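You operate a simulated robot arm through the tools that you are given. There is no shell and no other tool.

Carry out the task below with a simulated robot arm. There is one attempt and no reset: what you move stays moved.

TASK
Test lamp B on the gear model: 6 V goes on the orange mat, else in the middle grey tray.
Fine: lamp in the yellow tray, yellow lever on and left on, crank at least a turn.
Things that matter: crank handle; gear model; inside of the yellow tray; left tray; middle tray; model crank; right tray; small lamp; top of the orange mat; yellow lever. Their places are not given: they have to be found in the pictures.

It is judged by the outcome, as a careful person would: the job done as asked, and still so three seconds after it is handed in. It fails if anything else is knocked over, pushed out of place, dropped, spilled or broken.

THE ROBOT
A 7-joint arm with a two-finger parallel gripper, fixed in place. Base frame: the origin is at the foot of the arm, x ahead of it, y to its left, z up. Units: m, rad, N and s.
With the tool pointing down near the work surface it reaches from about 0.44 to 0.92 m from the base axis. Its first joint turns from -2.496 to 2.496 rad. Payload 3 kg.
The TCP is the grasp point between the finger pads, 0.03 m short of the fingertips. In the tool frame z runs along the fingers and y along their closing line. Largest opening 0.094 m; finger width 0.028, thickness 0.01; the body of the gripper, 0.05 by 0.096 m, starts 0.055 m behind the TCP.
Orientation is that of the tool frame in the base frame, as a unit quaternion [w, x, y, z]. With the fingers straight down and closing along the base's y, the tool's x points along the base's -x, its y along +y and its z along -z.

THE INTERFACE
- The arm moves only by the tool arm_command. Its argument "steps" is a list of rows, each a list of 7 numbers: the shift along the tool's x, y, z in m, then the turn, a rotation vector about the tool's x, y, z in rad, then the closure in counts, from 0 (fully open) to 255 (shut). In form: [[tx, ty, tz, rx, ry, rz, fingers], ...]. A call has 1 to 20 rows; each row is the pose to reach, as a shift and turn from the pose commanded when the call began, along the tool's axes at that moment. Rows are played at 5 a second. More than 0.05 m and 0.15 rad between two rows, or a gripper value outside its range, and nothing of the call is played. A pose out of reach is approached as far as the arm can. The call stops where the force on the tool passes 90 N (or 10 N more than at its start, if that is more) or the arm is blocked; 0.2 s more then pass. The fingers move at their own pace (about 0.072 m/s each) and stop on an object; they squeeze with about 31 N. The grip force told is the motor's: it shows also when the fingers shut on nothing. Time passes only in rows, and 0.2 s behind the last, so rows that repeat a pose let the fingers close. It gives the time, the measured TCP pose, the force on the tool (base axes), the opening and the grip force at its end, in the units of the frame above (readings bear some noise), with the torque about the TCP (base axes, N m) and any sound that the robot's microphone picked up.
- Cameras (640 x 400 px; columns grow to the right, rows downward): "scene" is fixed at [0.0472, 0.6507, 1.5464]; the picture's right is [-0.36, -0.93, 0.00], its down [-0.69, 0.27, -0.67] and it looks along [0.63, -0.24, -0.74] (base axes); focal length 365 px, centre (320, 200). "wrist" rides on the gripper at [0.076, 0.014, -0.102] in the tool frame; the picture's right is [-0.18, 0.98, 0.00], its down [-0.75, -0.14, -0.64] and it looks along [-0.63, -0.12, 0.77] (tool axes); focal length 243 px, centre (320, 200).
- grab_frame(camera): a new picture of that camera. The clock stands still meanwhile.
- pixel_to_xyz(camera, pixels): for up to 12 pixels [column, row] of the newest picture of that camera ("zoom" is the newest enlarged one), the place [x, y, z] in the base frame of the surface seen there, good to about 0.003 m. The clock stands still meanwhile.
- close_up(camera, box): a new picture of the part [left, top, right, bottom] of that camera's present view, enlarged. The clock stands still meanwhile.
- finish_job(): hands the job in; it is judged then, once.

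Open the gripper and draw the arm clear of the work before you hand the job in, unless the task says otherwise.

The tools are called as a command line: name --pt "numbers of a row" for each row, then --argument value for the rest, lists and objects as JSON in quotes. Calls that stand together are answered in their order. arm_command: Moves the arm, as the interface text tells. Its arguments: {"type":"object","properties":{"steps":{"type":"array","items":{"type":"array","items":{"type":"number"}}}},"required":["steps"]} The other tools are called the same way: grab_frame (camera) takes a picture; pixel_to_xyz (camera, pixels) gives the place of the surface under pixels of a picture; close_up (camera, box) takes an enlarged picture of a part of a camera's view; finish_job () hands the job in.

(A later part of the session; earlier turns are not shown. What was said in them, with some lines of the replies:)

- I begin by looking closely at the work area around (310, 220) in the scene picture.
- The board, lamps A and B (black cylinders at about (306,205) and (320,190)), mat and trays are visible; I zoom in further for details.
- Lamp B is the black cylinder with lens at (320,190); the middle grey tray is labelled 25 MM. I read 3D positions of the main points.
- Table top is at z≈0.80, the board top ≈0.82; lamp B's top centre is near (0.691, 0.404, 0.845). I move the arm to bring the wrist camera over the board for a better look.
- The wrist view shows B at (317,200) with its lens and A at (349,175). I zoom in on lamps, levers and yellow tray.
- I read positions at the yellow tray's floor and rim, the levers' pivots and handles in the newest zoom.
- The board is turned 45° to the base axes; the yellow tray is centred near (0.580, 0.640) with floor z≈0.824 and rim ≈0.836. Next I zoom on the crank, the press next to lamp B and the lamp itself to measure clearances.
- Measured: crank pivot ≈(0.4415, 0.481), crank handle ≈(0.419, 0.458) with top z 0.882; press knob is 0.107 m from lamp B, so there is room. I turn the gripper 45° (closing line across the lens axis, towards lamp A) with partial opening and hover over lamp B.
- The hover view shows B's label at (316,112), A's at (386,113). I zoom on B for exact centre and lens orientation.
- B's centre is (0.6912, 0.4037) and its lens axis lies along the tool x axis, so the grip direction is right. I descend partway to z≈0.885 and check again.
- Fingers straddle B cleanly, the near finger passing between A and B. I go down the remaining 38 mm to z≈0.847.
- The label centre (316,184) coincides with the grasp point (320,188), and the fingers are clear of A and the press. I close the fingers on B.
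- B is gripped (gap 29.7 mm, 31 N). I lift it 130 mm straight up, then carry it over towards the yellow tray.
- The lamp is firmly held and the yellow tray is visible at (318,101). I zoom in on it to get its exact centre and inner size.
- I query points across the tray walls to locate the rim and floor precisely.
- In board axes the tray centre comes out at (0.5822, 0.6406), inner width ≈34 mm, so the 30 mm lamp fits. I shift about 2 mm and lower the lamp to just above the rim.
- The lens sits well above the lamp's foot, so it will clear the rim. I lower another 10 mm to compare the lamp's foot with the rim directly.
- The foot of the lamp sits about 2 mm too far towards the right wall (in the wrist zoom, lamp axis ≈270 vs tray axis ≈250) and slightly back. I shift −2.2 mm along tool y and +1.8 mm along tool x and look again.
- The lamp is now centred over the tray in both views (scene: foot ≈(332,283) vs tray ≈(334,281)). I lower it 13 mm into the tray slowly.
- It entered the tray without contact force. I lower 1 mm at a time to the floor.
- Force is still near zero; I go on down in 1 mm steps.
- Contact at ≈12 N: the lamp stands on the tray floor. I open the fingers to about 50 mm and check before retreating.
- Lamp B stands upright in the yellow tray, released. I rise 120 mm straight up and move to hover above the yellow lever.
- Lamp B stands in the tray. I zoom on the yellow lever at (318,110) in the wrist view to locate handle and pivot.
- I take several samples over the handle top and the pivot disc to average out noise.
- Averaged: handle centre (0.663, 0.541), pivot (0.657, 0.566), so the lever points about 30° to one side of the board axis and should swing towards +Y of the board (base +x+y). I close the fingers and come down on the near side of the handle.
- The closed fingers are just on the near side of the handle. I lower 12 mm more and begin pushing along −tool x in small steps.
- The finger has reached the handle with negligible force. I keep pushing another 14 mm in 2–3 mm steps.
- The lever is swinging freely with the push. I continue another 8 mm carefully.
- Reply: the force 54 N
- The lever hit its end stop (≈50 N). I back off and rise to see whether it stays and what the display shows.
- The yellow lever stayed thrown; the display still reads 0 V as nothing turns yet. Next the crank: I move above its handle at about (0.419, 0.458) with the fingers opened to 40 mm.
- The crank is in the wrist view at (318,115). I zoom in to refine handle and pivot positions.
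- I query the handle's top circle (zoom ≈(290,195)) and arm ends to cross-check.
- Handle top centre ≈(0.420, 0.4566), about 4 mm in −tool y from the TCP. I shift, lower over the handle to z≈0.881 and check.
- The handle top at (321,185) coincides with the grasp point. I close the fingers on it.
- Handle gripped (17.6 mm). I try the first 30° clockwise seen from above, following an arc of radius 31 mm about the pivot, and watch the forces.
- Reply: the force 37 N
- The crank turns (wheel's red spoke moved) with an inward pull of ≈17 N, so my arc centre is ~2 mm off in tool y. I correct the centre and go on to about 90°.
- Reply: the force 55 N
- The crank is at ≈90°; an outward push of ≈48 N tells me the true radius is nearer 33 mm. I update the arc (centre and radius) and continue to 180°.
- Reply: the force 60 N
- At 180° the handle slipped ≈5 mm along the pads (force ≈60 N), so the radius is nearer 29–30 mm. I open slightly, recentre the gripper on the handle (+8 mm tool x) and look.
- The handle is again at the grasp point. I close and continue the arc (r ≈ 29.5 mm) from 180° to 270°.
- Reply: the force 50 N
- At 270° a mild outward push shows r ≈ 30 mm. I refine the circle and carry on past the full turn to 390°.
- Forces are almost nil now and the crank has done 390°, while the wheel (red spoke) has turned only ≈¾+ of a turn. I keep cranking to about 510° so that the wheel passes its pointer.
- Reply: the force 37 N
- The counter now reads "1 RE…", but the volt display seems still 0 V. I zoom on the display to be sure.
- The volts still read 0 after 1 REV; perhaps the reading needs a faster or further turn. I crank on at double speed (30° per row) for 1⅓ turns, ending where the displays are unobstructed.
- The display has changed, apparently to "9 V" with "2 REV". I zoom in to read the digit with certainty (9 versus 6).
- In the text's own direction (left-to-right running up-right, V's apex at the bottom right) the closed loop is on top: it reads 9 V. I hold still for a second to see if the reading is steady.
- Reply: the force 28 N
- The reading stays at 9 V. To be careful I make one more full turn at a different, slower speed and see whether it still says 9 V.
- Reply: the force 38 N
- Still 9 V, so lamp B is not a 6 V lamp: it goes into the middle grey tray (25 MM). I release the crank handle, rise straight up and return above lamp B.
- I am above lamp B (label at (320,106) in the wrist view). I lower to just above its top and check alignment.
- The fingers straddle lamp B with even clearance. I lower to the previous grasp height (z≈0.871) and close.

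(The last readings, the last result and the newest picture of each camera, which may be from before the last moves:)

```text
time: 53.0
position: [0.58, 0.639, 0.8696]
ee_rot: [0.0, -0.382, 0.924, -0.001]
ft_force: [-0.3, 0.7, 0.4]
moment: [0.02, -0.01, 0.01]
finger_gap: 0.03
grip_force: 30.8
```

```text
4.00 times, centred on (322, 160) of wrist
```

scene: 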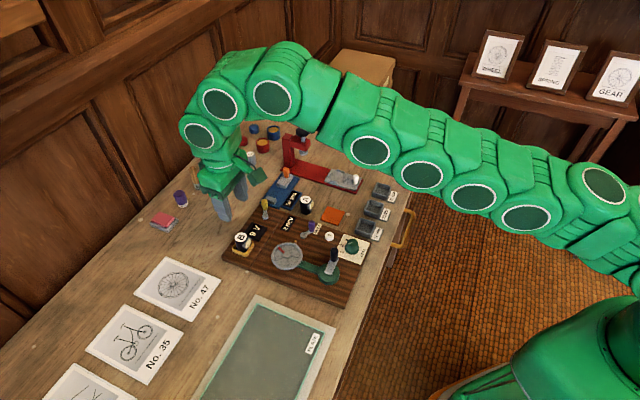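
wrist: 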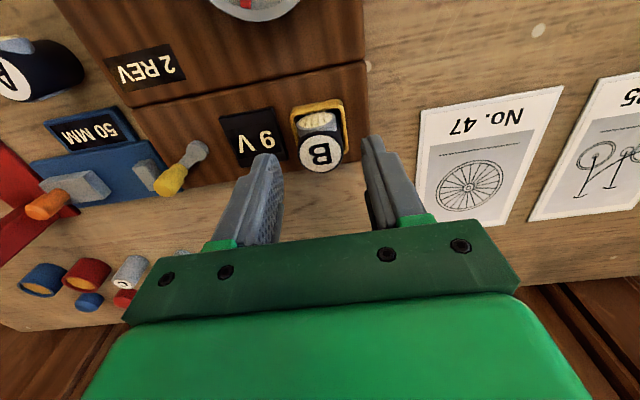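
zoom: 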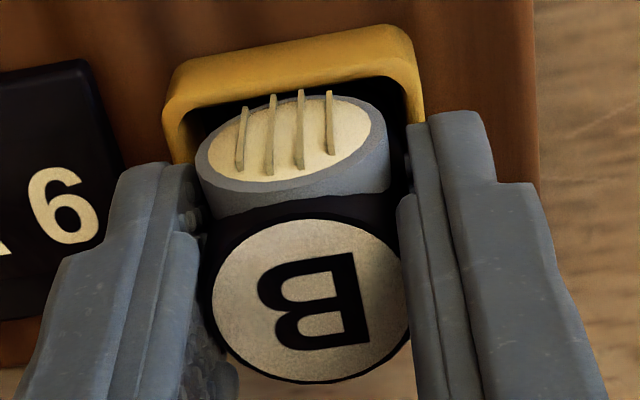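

Lamp B is gripped again (30 mm, 31 N). I lift it 115 mm and carry it to above the middle tray near (0.591, 0.278).

arm_command --pt "0 0 -0.015 0 0 0 255" --pt "0 0 -0.04 0 0 0 255" --pt "0 0 -0.08 0 0 0 255" --pt "0 0 -0.11 0 0 0 255" --pt "0.015 -0.016 -0.12 0 0 0 255" --pt "0.04 -0.042 -0.12 0 0 0 255" --pt "0.07 -0.0735 -0.12 0 0 0 255" --pt "0.1 -0.105 -0.12 0 0 0 255" --pt "0.13 -0.1365 -0.12 0 0 0 255" --pt "0.16 -0.168 -0.12 0 0 0 255" --pt "0.19 -0.1995 -0.12 0 0 0 255" --pt "0.22 -0.231 -0.12 0 0 0 255" --pt "0.238 -0.25 -0.12 0 0 0 255" --pt "0.2483 -0.2608 -0.12 0 0 0 255" --pt "0.2483 -0.2608 -0.12 0 0 0 255"

grab_frame --camera "wrist"

grab_frame --camera "scene"

```text
time: 56.2
position: [0.5891, 0.28, 0.9907]
ee_rot: [0.0, -0.382, 0.924, 0.0]
ft_force: [0.7, 0.0, -0.6]
moment: [0.02, 0.03, 0.04]
finger_gap: 0.0297
grip_force: 30.9
```

```text
taken
```

wrist: 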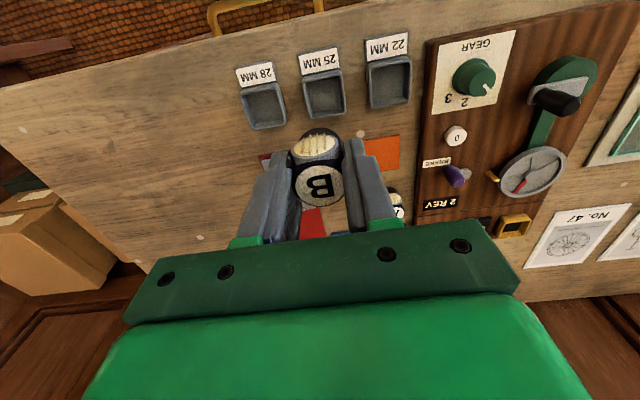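

```text
taken
```

scene: 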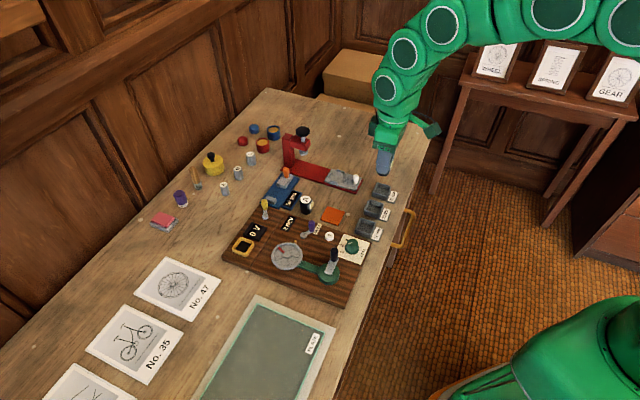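

The middle tray (25 MM) appears at (323,94). I zoom in and sample its floor and rim.

close_up --camera "wrist" --box '[275, 60, 371, 130]'

pixel_to_xyz --camera "wrist" --pixels '[[323, 94], [318, 88], [328, 88], [318, 100], [328, 100], [310, 92], [336, 90], [323, 80], [325, 106]]'

```text
5.71 times, centred on (323, 95) of wrist
```

zoom: 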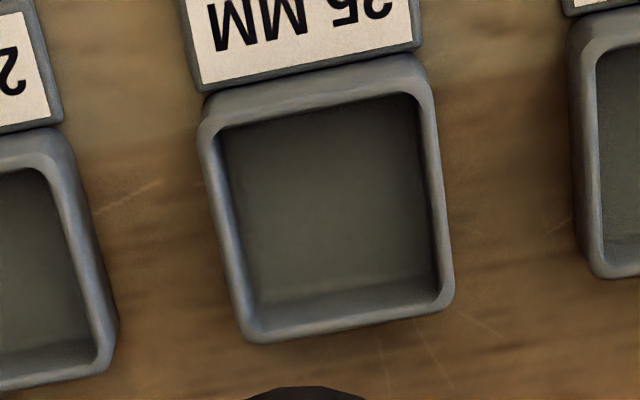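

```text
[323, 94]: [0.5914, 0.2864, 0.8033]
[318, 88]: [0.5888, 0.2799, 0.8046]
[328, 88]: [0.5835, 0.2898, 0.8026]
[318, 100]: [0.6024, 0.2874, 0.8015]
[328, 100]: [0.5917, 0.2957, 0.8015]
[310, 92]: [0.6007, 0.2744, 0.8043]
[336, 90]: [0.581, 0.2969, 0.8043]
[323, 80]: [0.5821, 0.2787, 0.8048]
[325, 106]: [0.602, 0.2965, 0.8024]
```

I sample across all four walls in this zoom.

pixel_to_xyz --camera "zoom" --pixels '[[195, 200], [210, 200], [218, 200], [225, 200], [235, 200], [245, 200], [420, 200], [428, 200], [434, 200], [442, 200], [448, 200], [456, 200]]'

pixel_to_xyz --camera "zoom" --pixels '[[315, 70], [315, 80], [315, 90], [315, 98], [315, 108], [315, 118], [340, 285], [340, 295], [340, 305], [340, 315], [340, 323], [340, 335]]'

```text
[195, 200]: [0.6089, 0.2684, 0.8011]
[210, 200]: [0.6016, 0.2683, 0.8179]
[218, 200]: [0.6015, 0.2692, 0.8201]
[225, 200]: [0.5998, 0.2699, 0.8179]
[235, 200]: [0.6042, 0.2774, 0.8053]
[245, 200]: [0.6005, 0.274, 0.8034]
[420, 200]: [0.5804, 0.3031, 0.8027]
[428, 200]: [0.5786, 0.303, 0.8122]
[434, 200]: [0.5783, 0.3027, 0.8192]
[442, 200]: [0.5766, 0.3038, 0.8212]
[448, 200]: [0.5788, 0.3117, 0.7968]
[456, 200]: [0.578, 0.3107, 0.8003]
```

```text
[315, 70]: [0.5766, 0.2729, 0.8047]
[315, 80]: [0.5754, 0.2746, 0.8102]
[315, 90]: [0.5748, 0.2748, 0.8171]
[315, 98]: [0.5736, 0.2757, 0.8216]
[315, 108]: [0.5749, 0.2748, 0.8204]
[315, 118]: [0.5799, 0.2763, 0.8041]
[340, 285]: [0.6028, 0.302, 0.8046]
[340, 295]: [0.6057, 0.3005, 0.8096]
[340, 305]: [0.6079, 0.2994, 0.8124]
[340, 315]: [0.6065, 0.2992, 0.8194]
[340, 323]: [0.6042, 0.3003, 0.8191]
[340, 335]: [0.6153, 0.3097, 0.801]
```

Tray inner area ≈38×38 mm, centre ≈(0.5908, 0.2877), floor z≈0.803, rim ≈0.8205. I zoom on the held lamp's lens to learn how far and how low it protrudes.

close_up --camera "wrist" --box '[280, 115, 360, 215]'

pixel_to_xyz --camera "zoom" --pixels '[[310, 55], [310, 65], [310, 80], [310, 100], [310, 120], [310, 140], [310, 160], [310, 180], [260, 100], [360, 100], [310, 250], [310, 300]]'

close_up --camera "scene" --box '[355, 140, 419, 180]'

```text
4.00 times, centred on (320, 165) of wrist
```

zoom: 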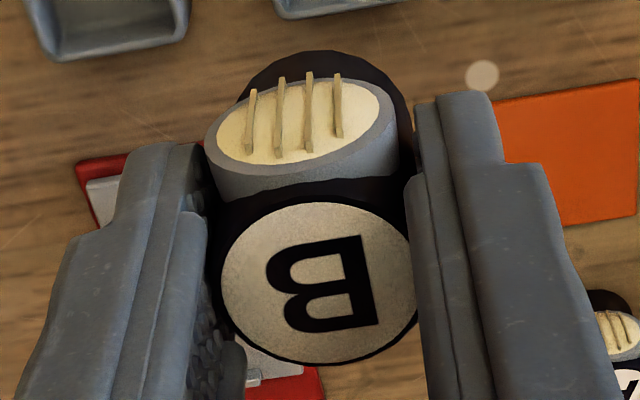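

```text
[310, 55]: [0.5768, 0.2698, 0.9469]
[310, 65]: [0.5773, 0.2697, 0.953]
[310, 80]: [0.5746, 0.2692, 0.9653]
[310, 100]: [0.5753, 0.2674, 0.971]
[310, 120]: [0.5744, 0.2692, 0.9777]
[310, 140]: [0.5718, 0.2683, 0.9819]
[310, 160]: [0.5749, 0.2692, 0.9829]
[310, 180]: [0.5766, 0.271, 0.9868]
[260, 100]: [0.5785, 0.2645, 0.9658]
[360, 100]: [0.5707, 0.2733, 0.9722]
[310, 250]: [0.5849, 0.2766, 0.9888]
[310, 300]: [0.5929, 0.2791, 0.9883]
```

```text
10.00 times, centred on (387, 160) of scene
```

zoom: 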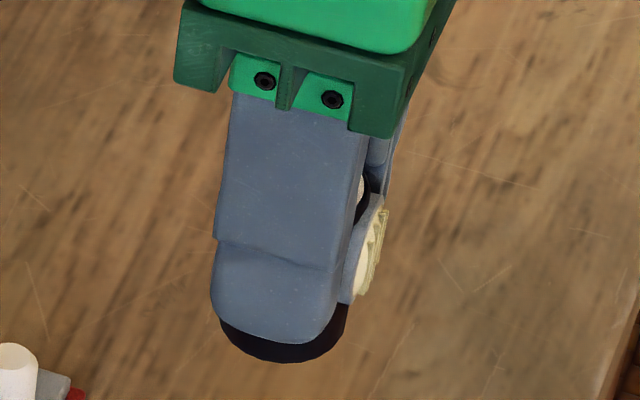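

The lens's lower edge is ≈18–19 mm above the lamp's foot, so it stays above the 17.5 mm deep tray wall. I shift (−6 mm tool x, +4 mm tool y) and lower to about 10 mm above the rim for a check.

arm_command --pt "-0.006 0.004 0.02 0 0 0 255" --pt "-0.006 0.004 0.05 0 0 0 255" --pt "-0.006 0.004 0.08 0 0 0 255" --pt "-0.006 0.004 0.1 0 0 0 255" --pt "-0.006 0.004 0.11 0 0 0 255" --pt "-0.006 0.004 0.11 0 0 0 255"

close_up --camera "wrist" --box '[270, 80, 370, 150]'

close_up --camera "scene" --box '[345, 185, 409, 225]'

```text
time: 57.6
position: [0.5895, 0.2857, 0.8799]
ee_rot: [0.0, -0.382, 0.924, 0.0]
ft_force: [-0.9, 0.2, -0.7]
moment: [0.04, -0.01, 0.01]
finger_gap: 0.0297
grip_force: 30.7
```

```text
5.71 times, centred on (320, 115) of wrist
```

zoom: 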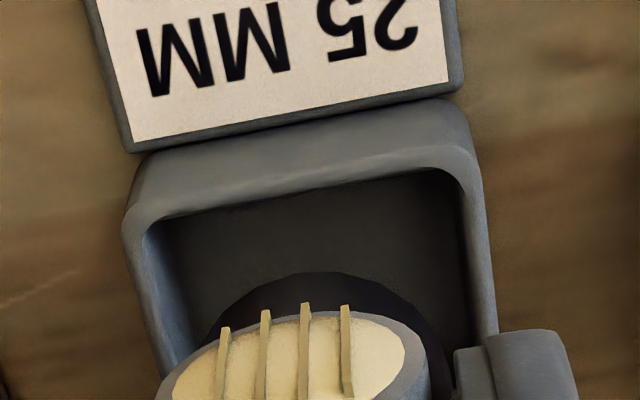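

```text
10.00 times, centred on (377, 205) of scene
```

zoom: 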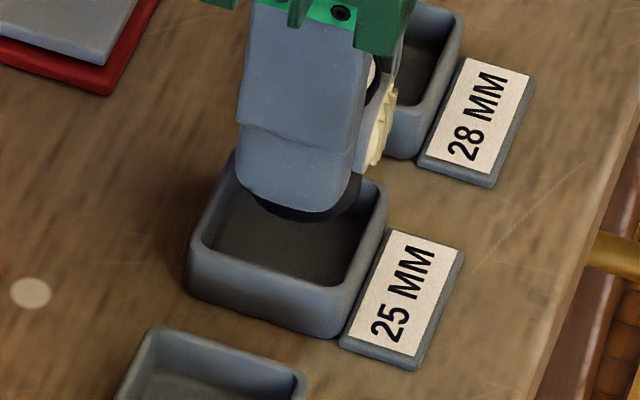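

The lamp axis (zoom x 320) and tray axis (≈323) agree, and front clearance looks right. I lower the lamp 24 mm into the tray slowly.

arm_command --pt "0 0 0.006 0 0 0 255" --pt "0 0 0.012 0 0 0 255" --pt "0 0 0.017 0 0 0 255" --pt "0 0 0.021 0 0 0 255" --pt "0 0 0.024 0 0 0 255" --pt "0 0 0.024 0 0 0 255"

close_up --camera "wrist" --box '[270, 100, 370, 200]'

close_up --camera "scene" --box '[345, 185, 409, 225]'

```text
time: 59.0
position: [0.5897, 0.2855, 0.8569]
ee_rot: [-0.001, -0.383, 0.924, -0.001]
ft_force: [-1.1, -0.6, -0.5]
moment: [0.04, -0.02, -0.03]
finger_gap: 0.0299
grip_force: 30.7
```

```text
4.00 times, centred on (320, 150) of wrist
```

zoom: 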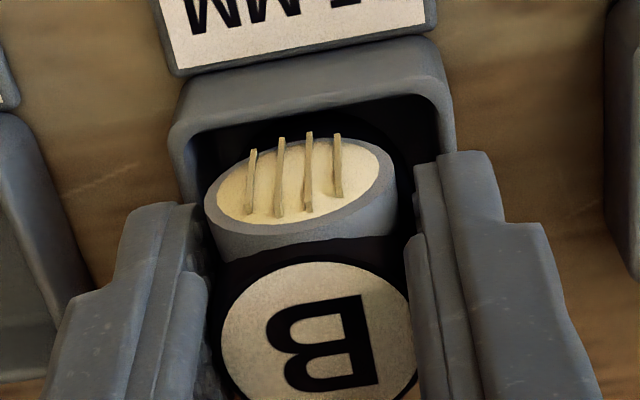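

```text
10.00 times, centred on (377, 205) of scene
```

zoom: 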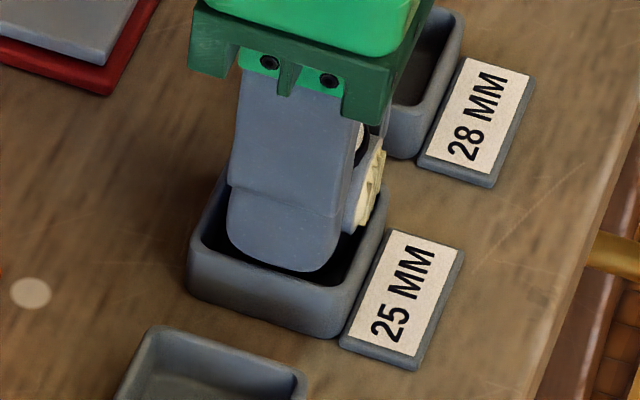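

No contact yet; fingertips ≈6 mm above the rim. I lower in 1 mm steps watching the force.

arm_command --pt "0 0 0.001 0 0 0 255" --pt "0 0 0.002 0 0 0 255" --pt "0 0 0.003 0 0 0 255" --pt "0 0 0.004 0 0 0 255"

arm_command --pt "0 0 0.001 0 0 0 255" --pt "0 0 0.001 0 0 0 255"

```text
time: 60.0
position: [0.5922, 0.2859, 0.8525]
ee_rot: [0.0, -0.382, 0.924, 0.001]
ft_force: [-1.2, 0.6, -0.8]
moment: [0.0, -0.02, 0.0]
finger_gap: 0.0299
grip_force: 30.7
```

```text
time: 60.6
position: [0.5924, 0.2855, 0.8513]
ee_rot: [0.0, -0.383, 0.924, 0.0]
ft_force: [0.0, 1.0, -1.5]
moment: [0.0, -0.01, 0.01]
finger_gap: 0.0298
grip_force: 31.0
```

Still no contact at z≈0.852; I go on by 1 mm at a time.

arm_command --pt "0 0 0.001 0 0 0 255" --pt "0 0 0.001 0 0 0 255"

close_up --camera "scene" --box '[353, 190, 401, 220]'

```text
time: 61.2
position: [0.5907, 0.2849, 0.8496]
ee_rot: [-0.001, -0.383, 0.924, 0.0]
ft_force: [-0.4, -0.4, 5.1]
moment: [-0.02, 0.07, 0.0]
finger_gap: 0.0297
grip_force: 31.2
```

```text
13.33 times, centred on (377, 205) of scene
```

zoom: 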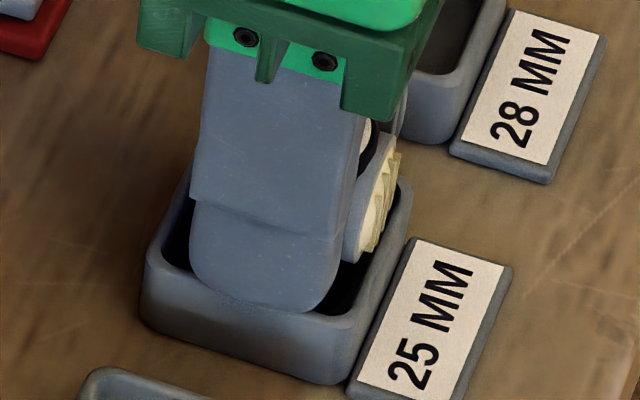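

A light contact of 5 N: the lamp is at the floor (or fingertips at the rim). I back off 1 mm so nothing drags and open the fingers gently.

arm_command --pt "0 0 -0.001 0 0 0 255" --pt "0 0 -0.001 0 0 0 255" --pt "0 0 -0.001 0 0 0 170" --pt "0 0 -0.001 0 0 0 150" --pt "0 0 -0.001 0 0 0 133" --pt "0 0 -0.001 0 0 0 133"

close_up --camera "scene" --box '[353, 190, 401, 220]'

close_up --camera "wrist" --box '[260, 100, 380, 210]'

```text
time: 62.6
position: [0.5914, 0.2862, 0.8515]
ee_rot: [-0.001, -0.383, 0.924, 0.0]
ft_force: [0.5, -0.2, 0.1]
moment: [-0.01, 0.0, 0.01]
finger_gap: 0.0449
grip_force: 0.0
```

```text
13.33 times, centred on (377, 205) of scene
```

zoom: 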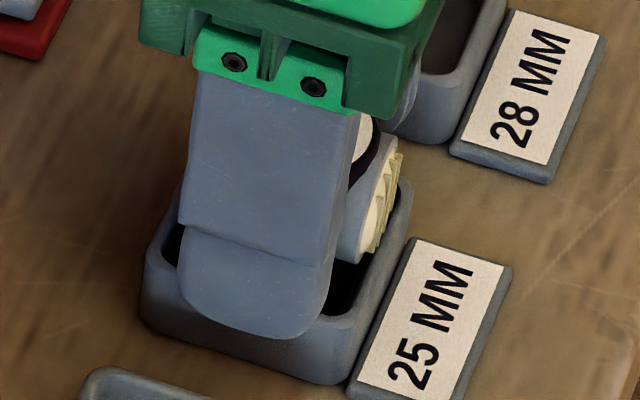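

```text
3.64 times, centred on (320, 155) of wrist
```

zoom: 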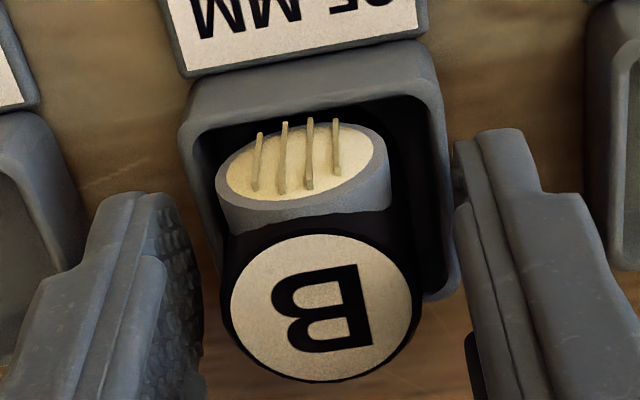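

Lamp B is released and stands in the 25 MM tray. I rise straight up and draw the arm clear, then look at everything.

arm_command --pt "0 0 -0.015 0 0 0 133" --pt "0 0 -0.04 0 0 0 133" --pt "0 0 -0.08 0 0 0 133" --pt "0 0 -0.12 0 0 0 133" --pt "0 0 -0.16 0 0 0 90" --pt "0 0 -0.2 0 0 0 40" --pt "0.02 0.01 -0.24 0 0 0 0" --pt "0.04 0.02 -0.27 0 0 0 0" --pt "0.06 0.03 -0.29 0 0 0 0" --pt "0.06 0.03 -0.29 0 0 0 0"

grab_frame --camera "scene"

grab_frame --camera "wrist"

close_up --camera "scene" --box '[220, 160, 420, 310]'

close_up --camera "scene" --box '[345, 180, 409, 230]'

```text
time: 64.8
position: [0.5272, 0.2654, 1.1395]
ee_rot: [0.0, -0.382, 0.924, 0.001]
ft_force: [0.6, 0.1, 0.2]
moment: [0.02, -0.01, 0.01]
finger_gap: 0.094
grip_force: 0.1
```

```text
taken
```

scene: 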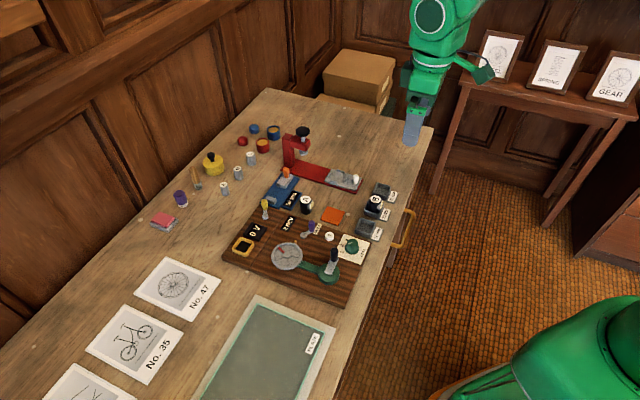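

```text
taken
```

wrist: 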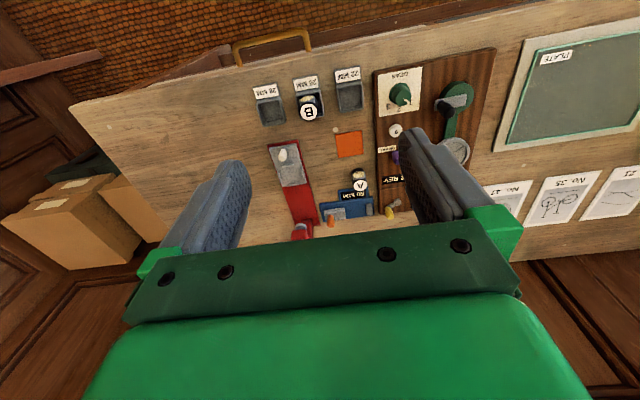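

```text
2.67 times, centred on (320, 235) of scene
```

zoom: 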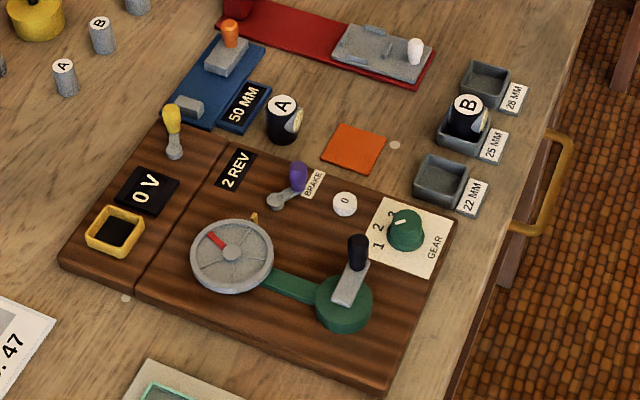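

```text
8.00 times, centred on (377, 205) of scene
```

zoom: 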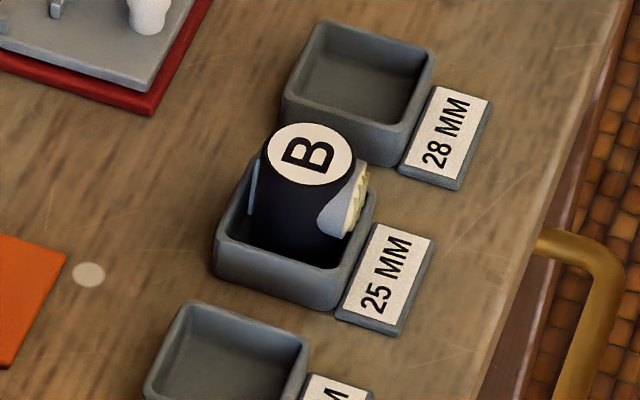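

Lamp B stands upright in the middle (25 MM) tray. The yellow lever is still on, lamp A, the mat and everything else are where they were, and the gripper is open and clear. I hand the job in.

finish_job

```text
The job is handed in.
```

Lamp B tested at 9 V, not 6 V, so I put it in the middle grey tray (the one labelled 25 MM), standing upright.

- **Reading:** the display still showed 0 V after my first slow turn of the crank. It changed to 9 V when I cranked faster, and it stayed at 9 V while I held still and through another full turn at a different speed.
- **Cranking:** I turned it nearly four times clockwise in all. The counter on the model now reads 2 REV.
- **Lever:** the lever has no on/off label. I pushed it over to its end stop and left it there. I take that position as on because the 9 V reading came with the lever there.
- **Everything else:** lamp A, the mat and the other items look undisturbed in the last pictures. The gripper is open and clear of the work.
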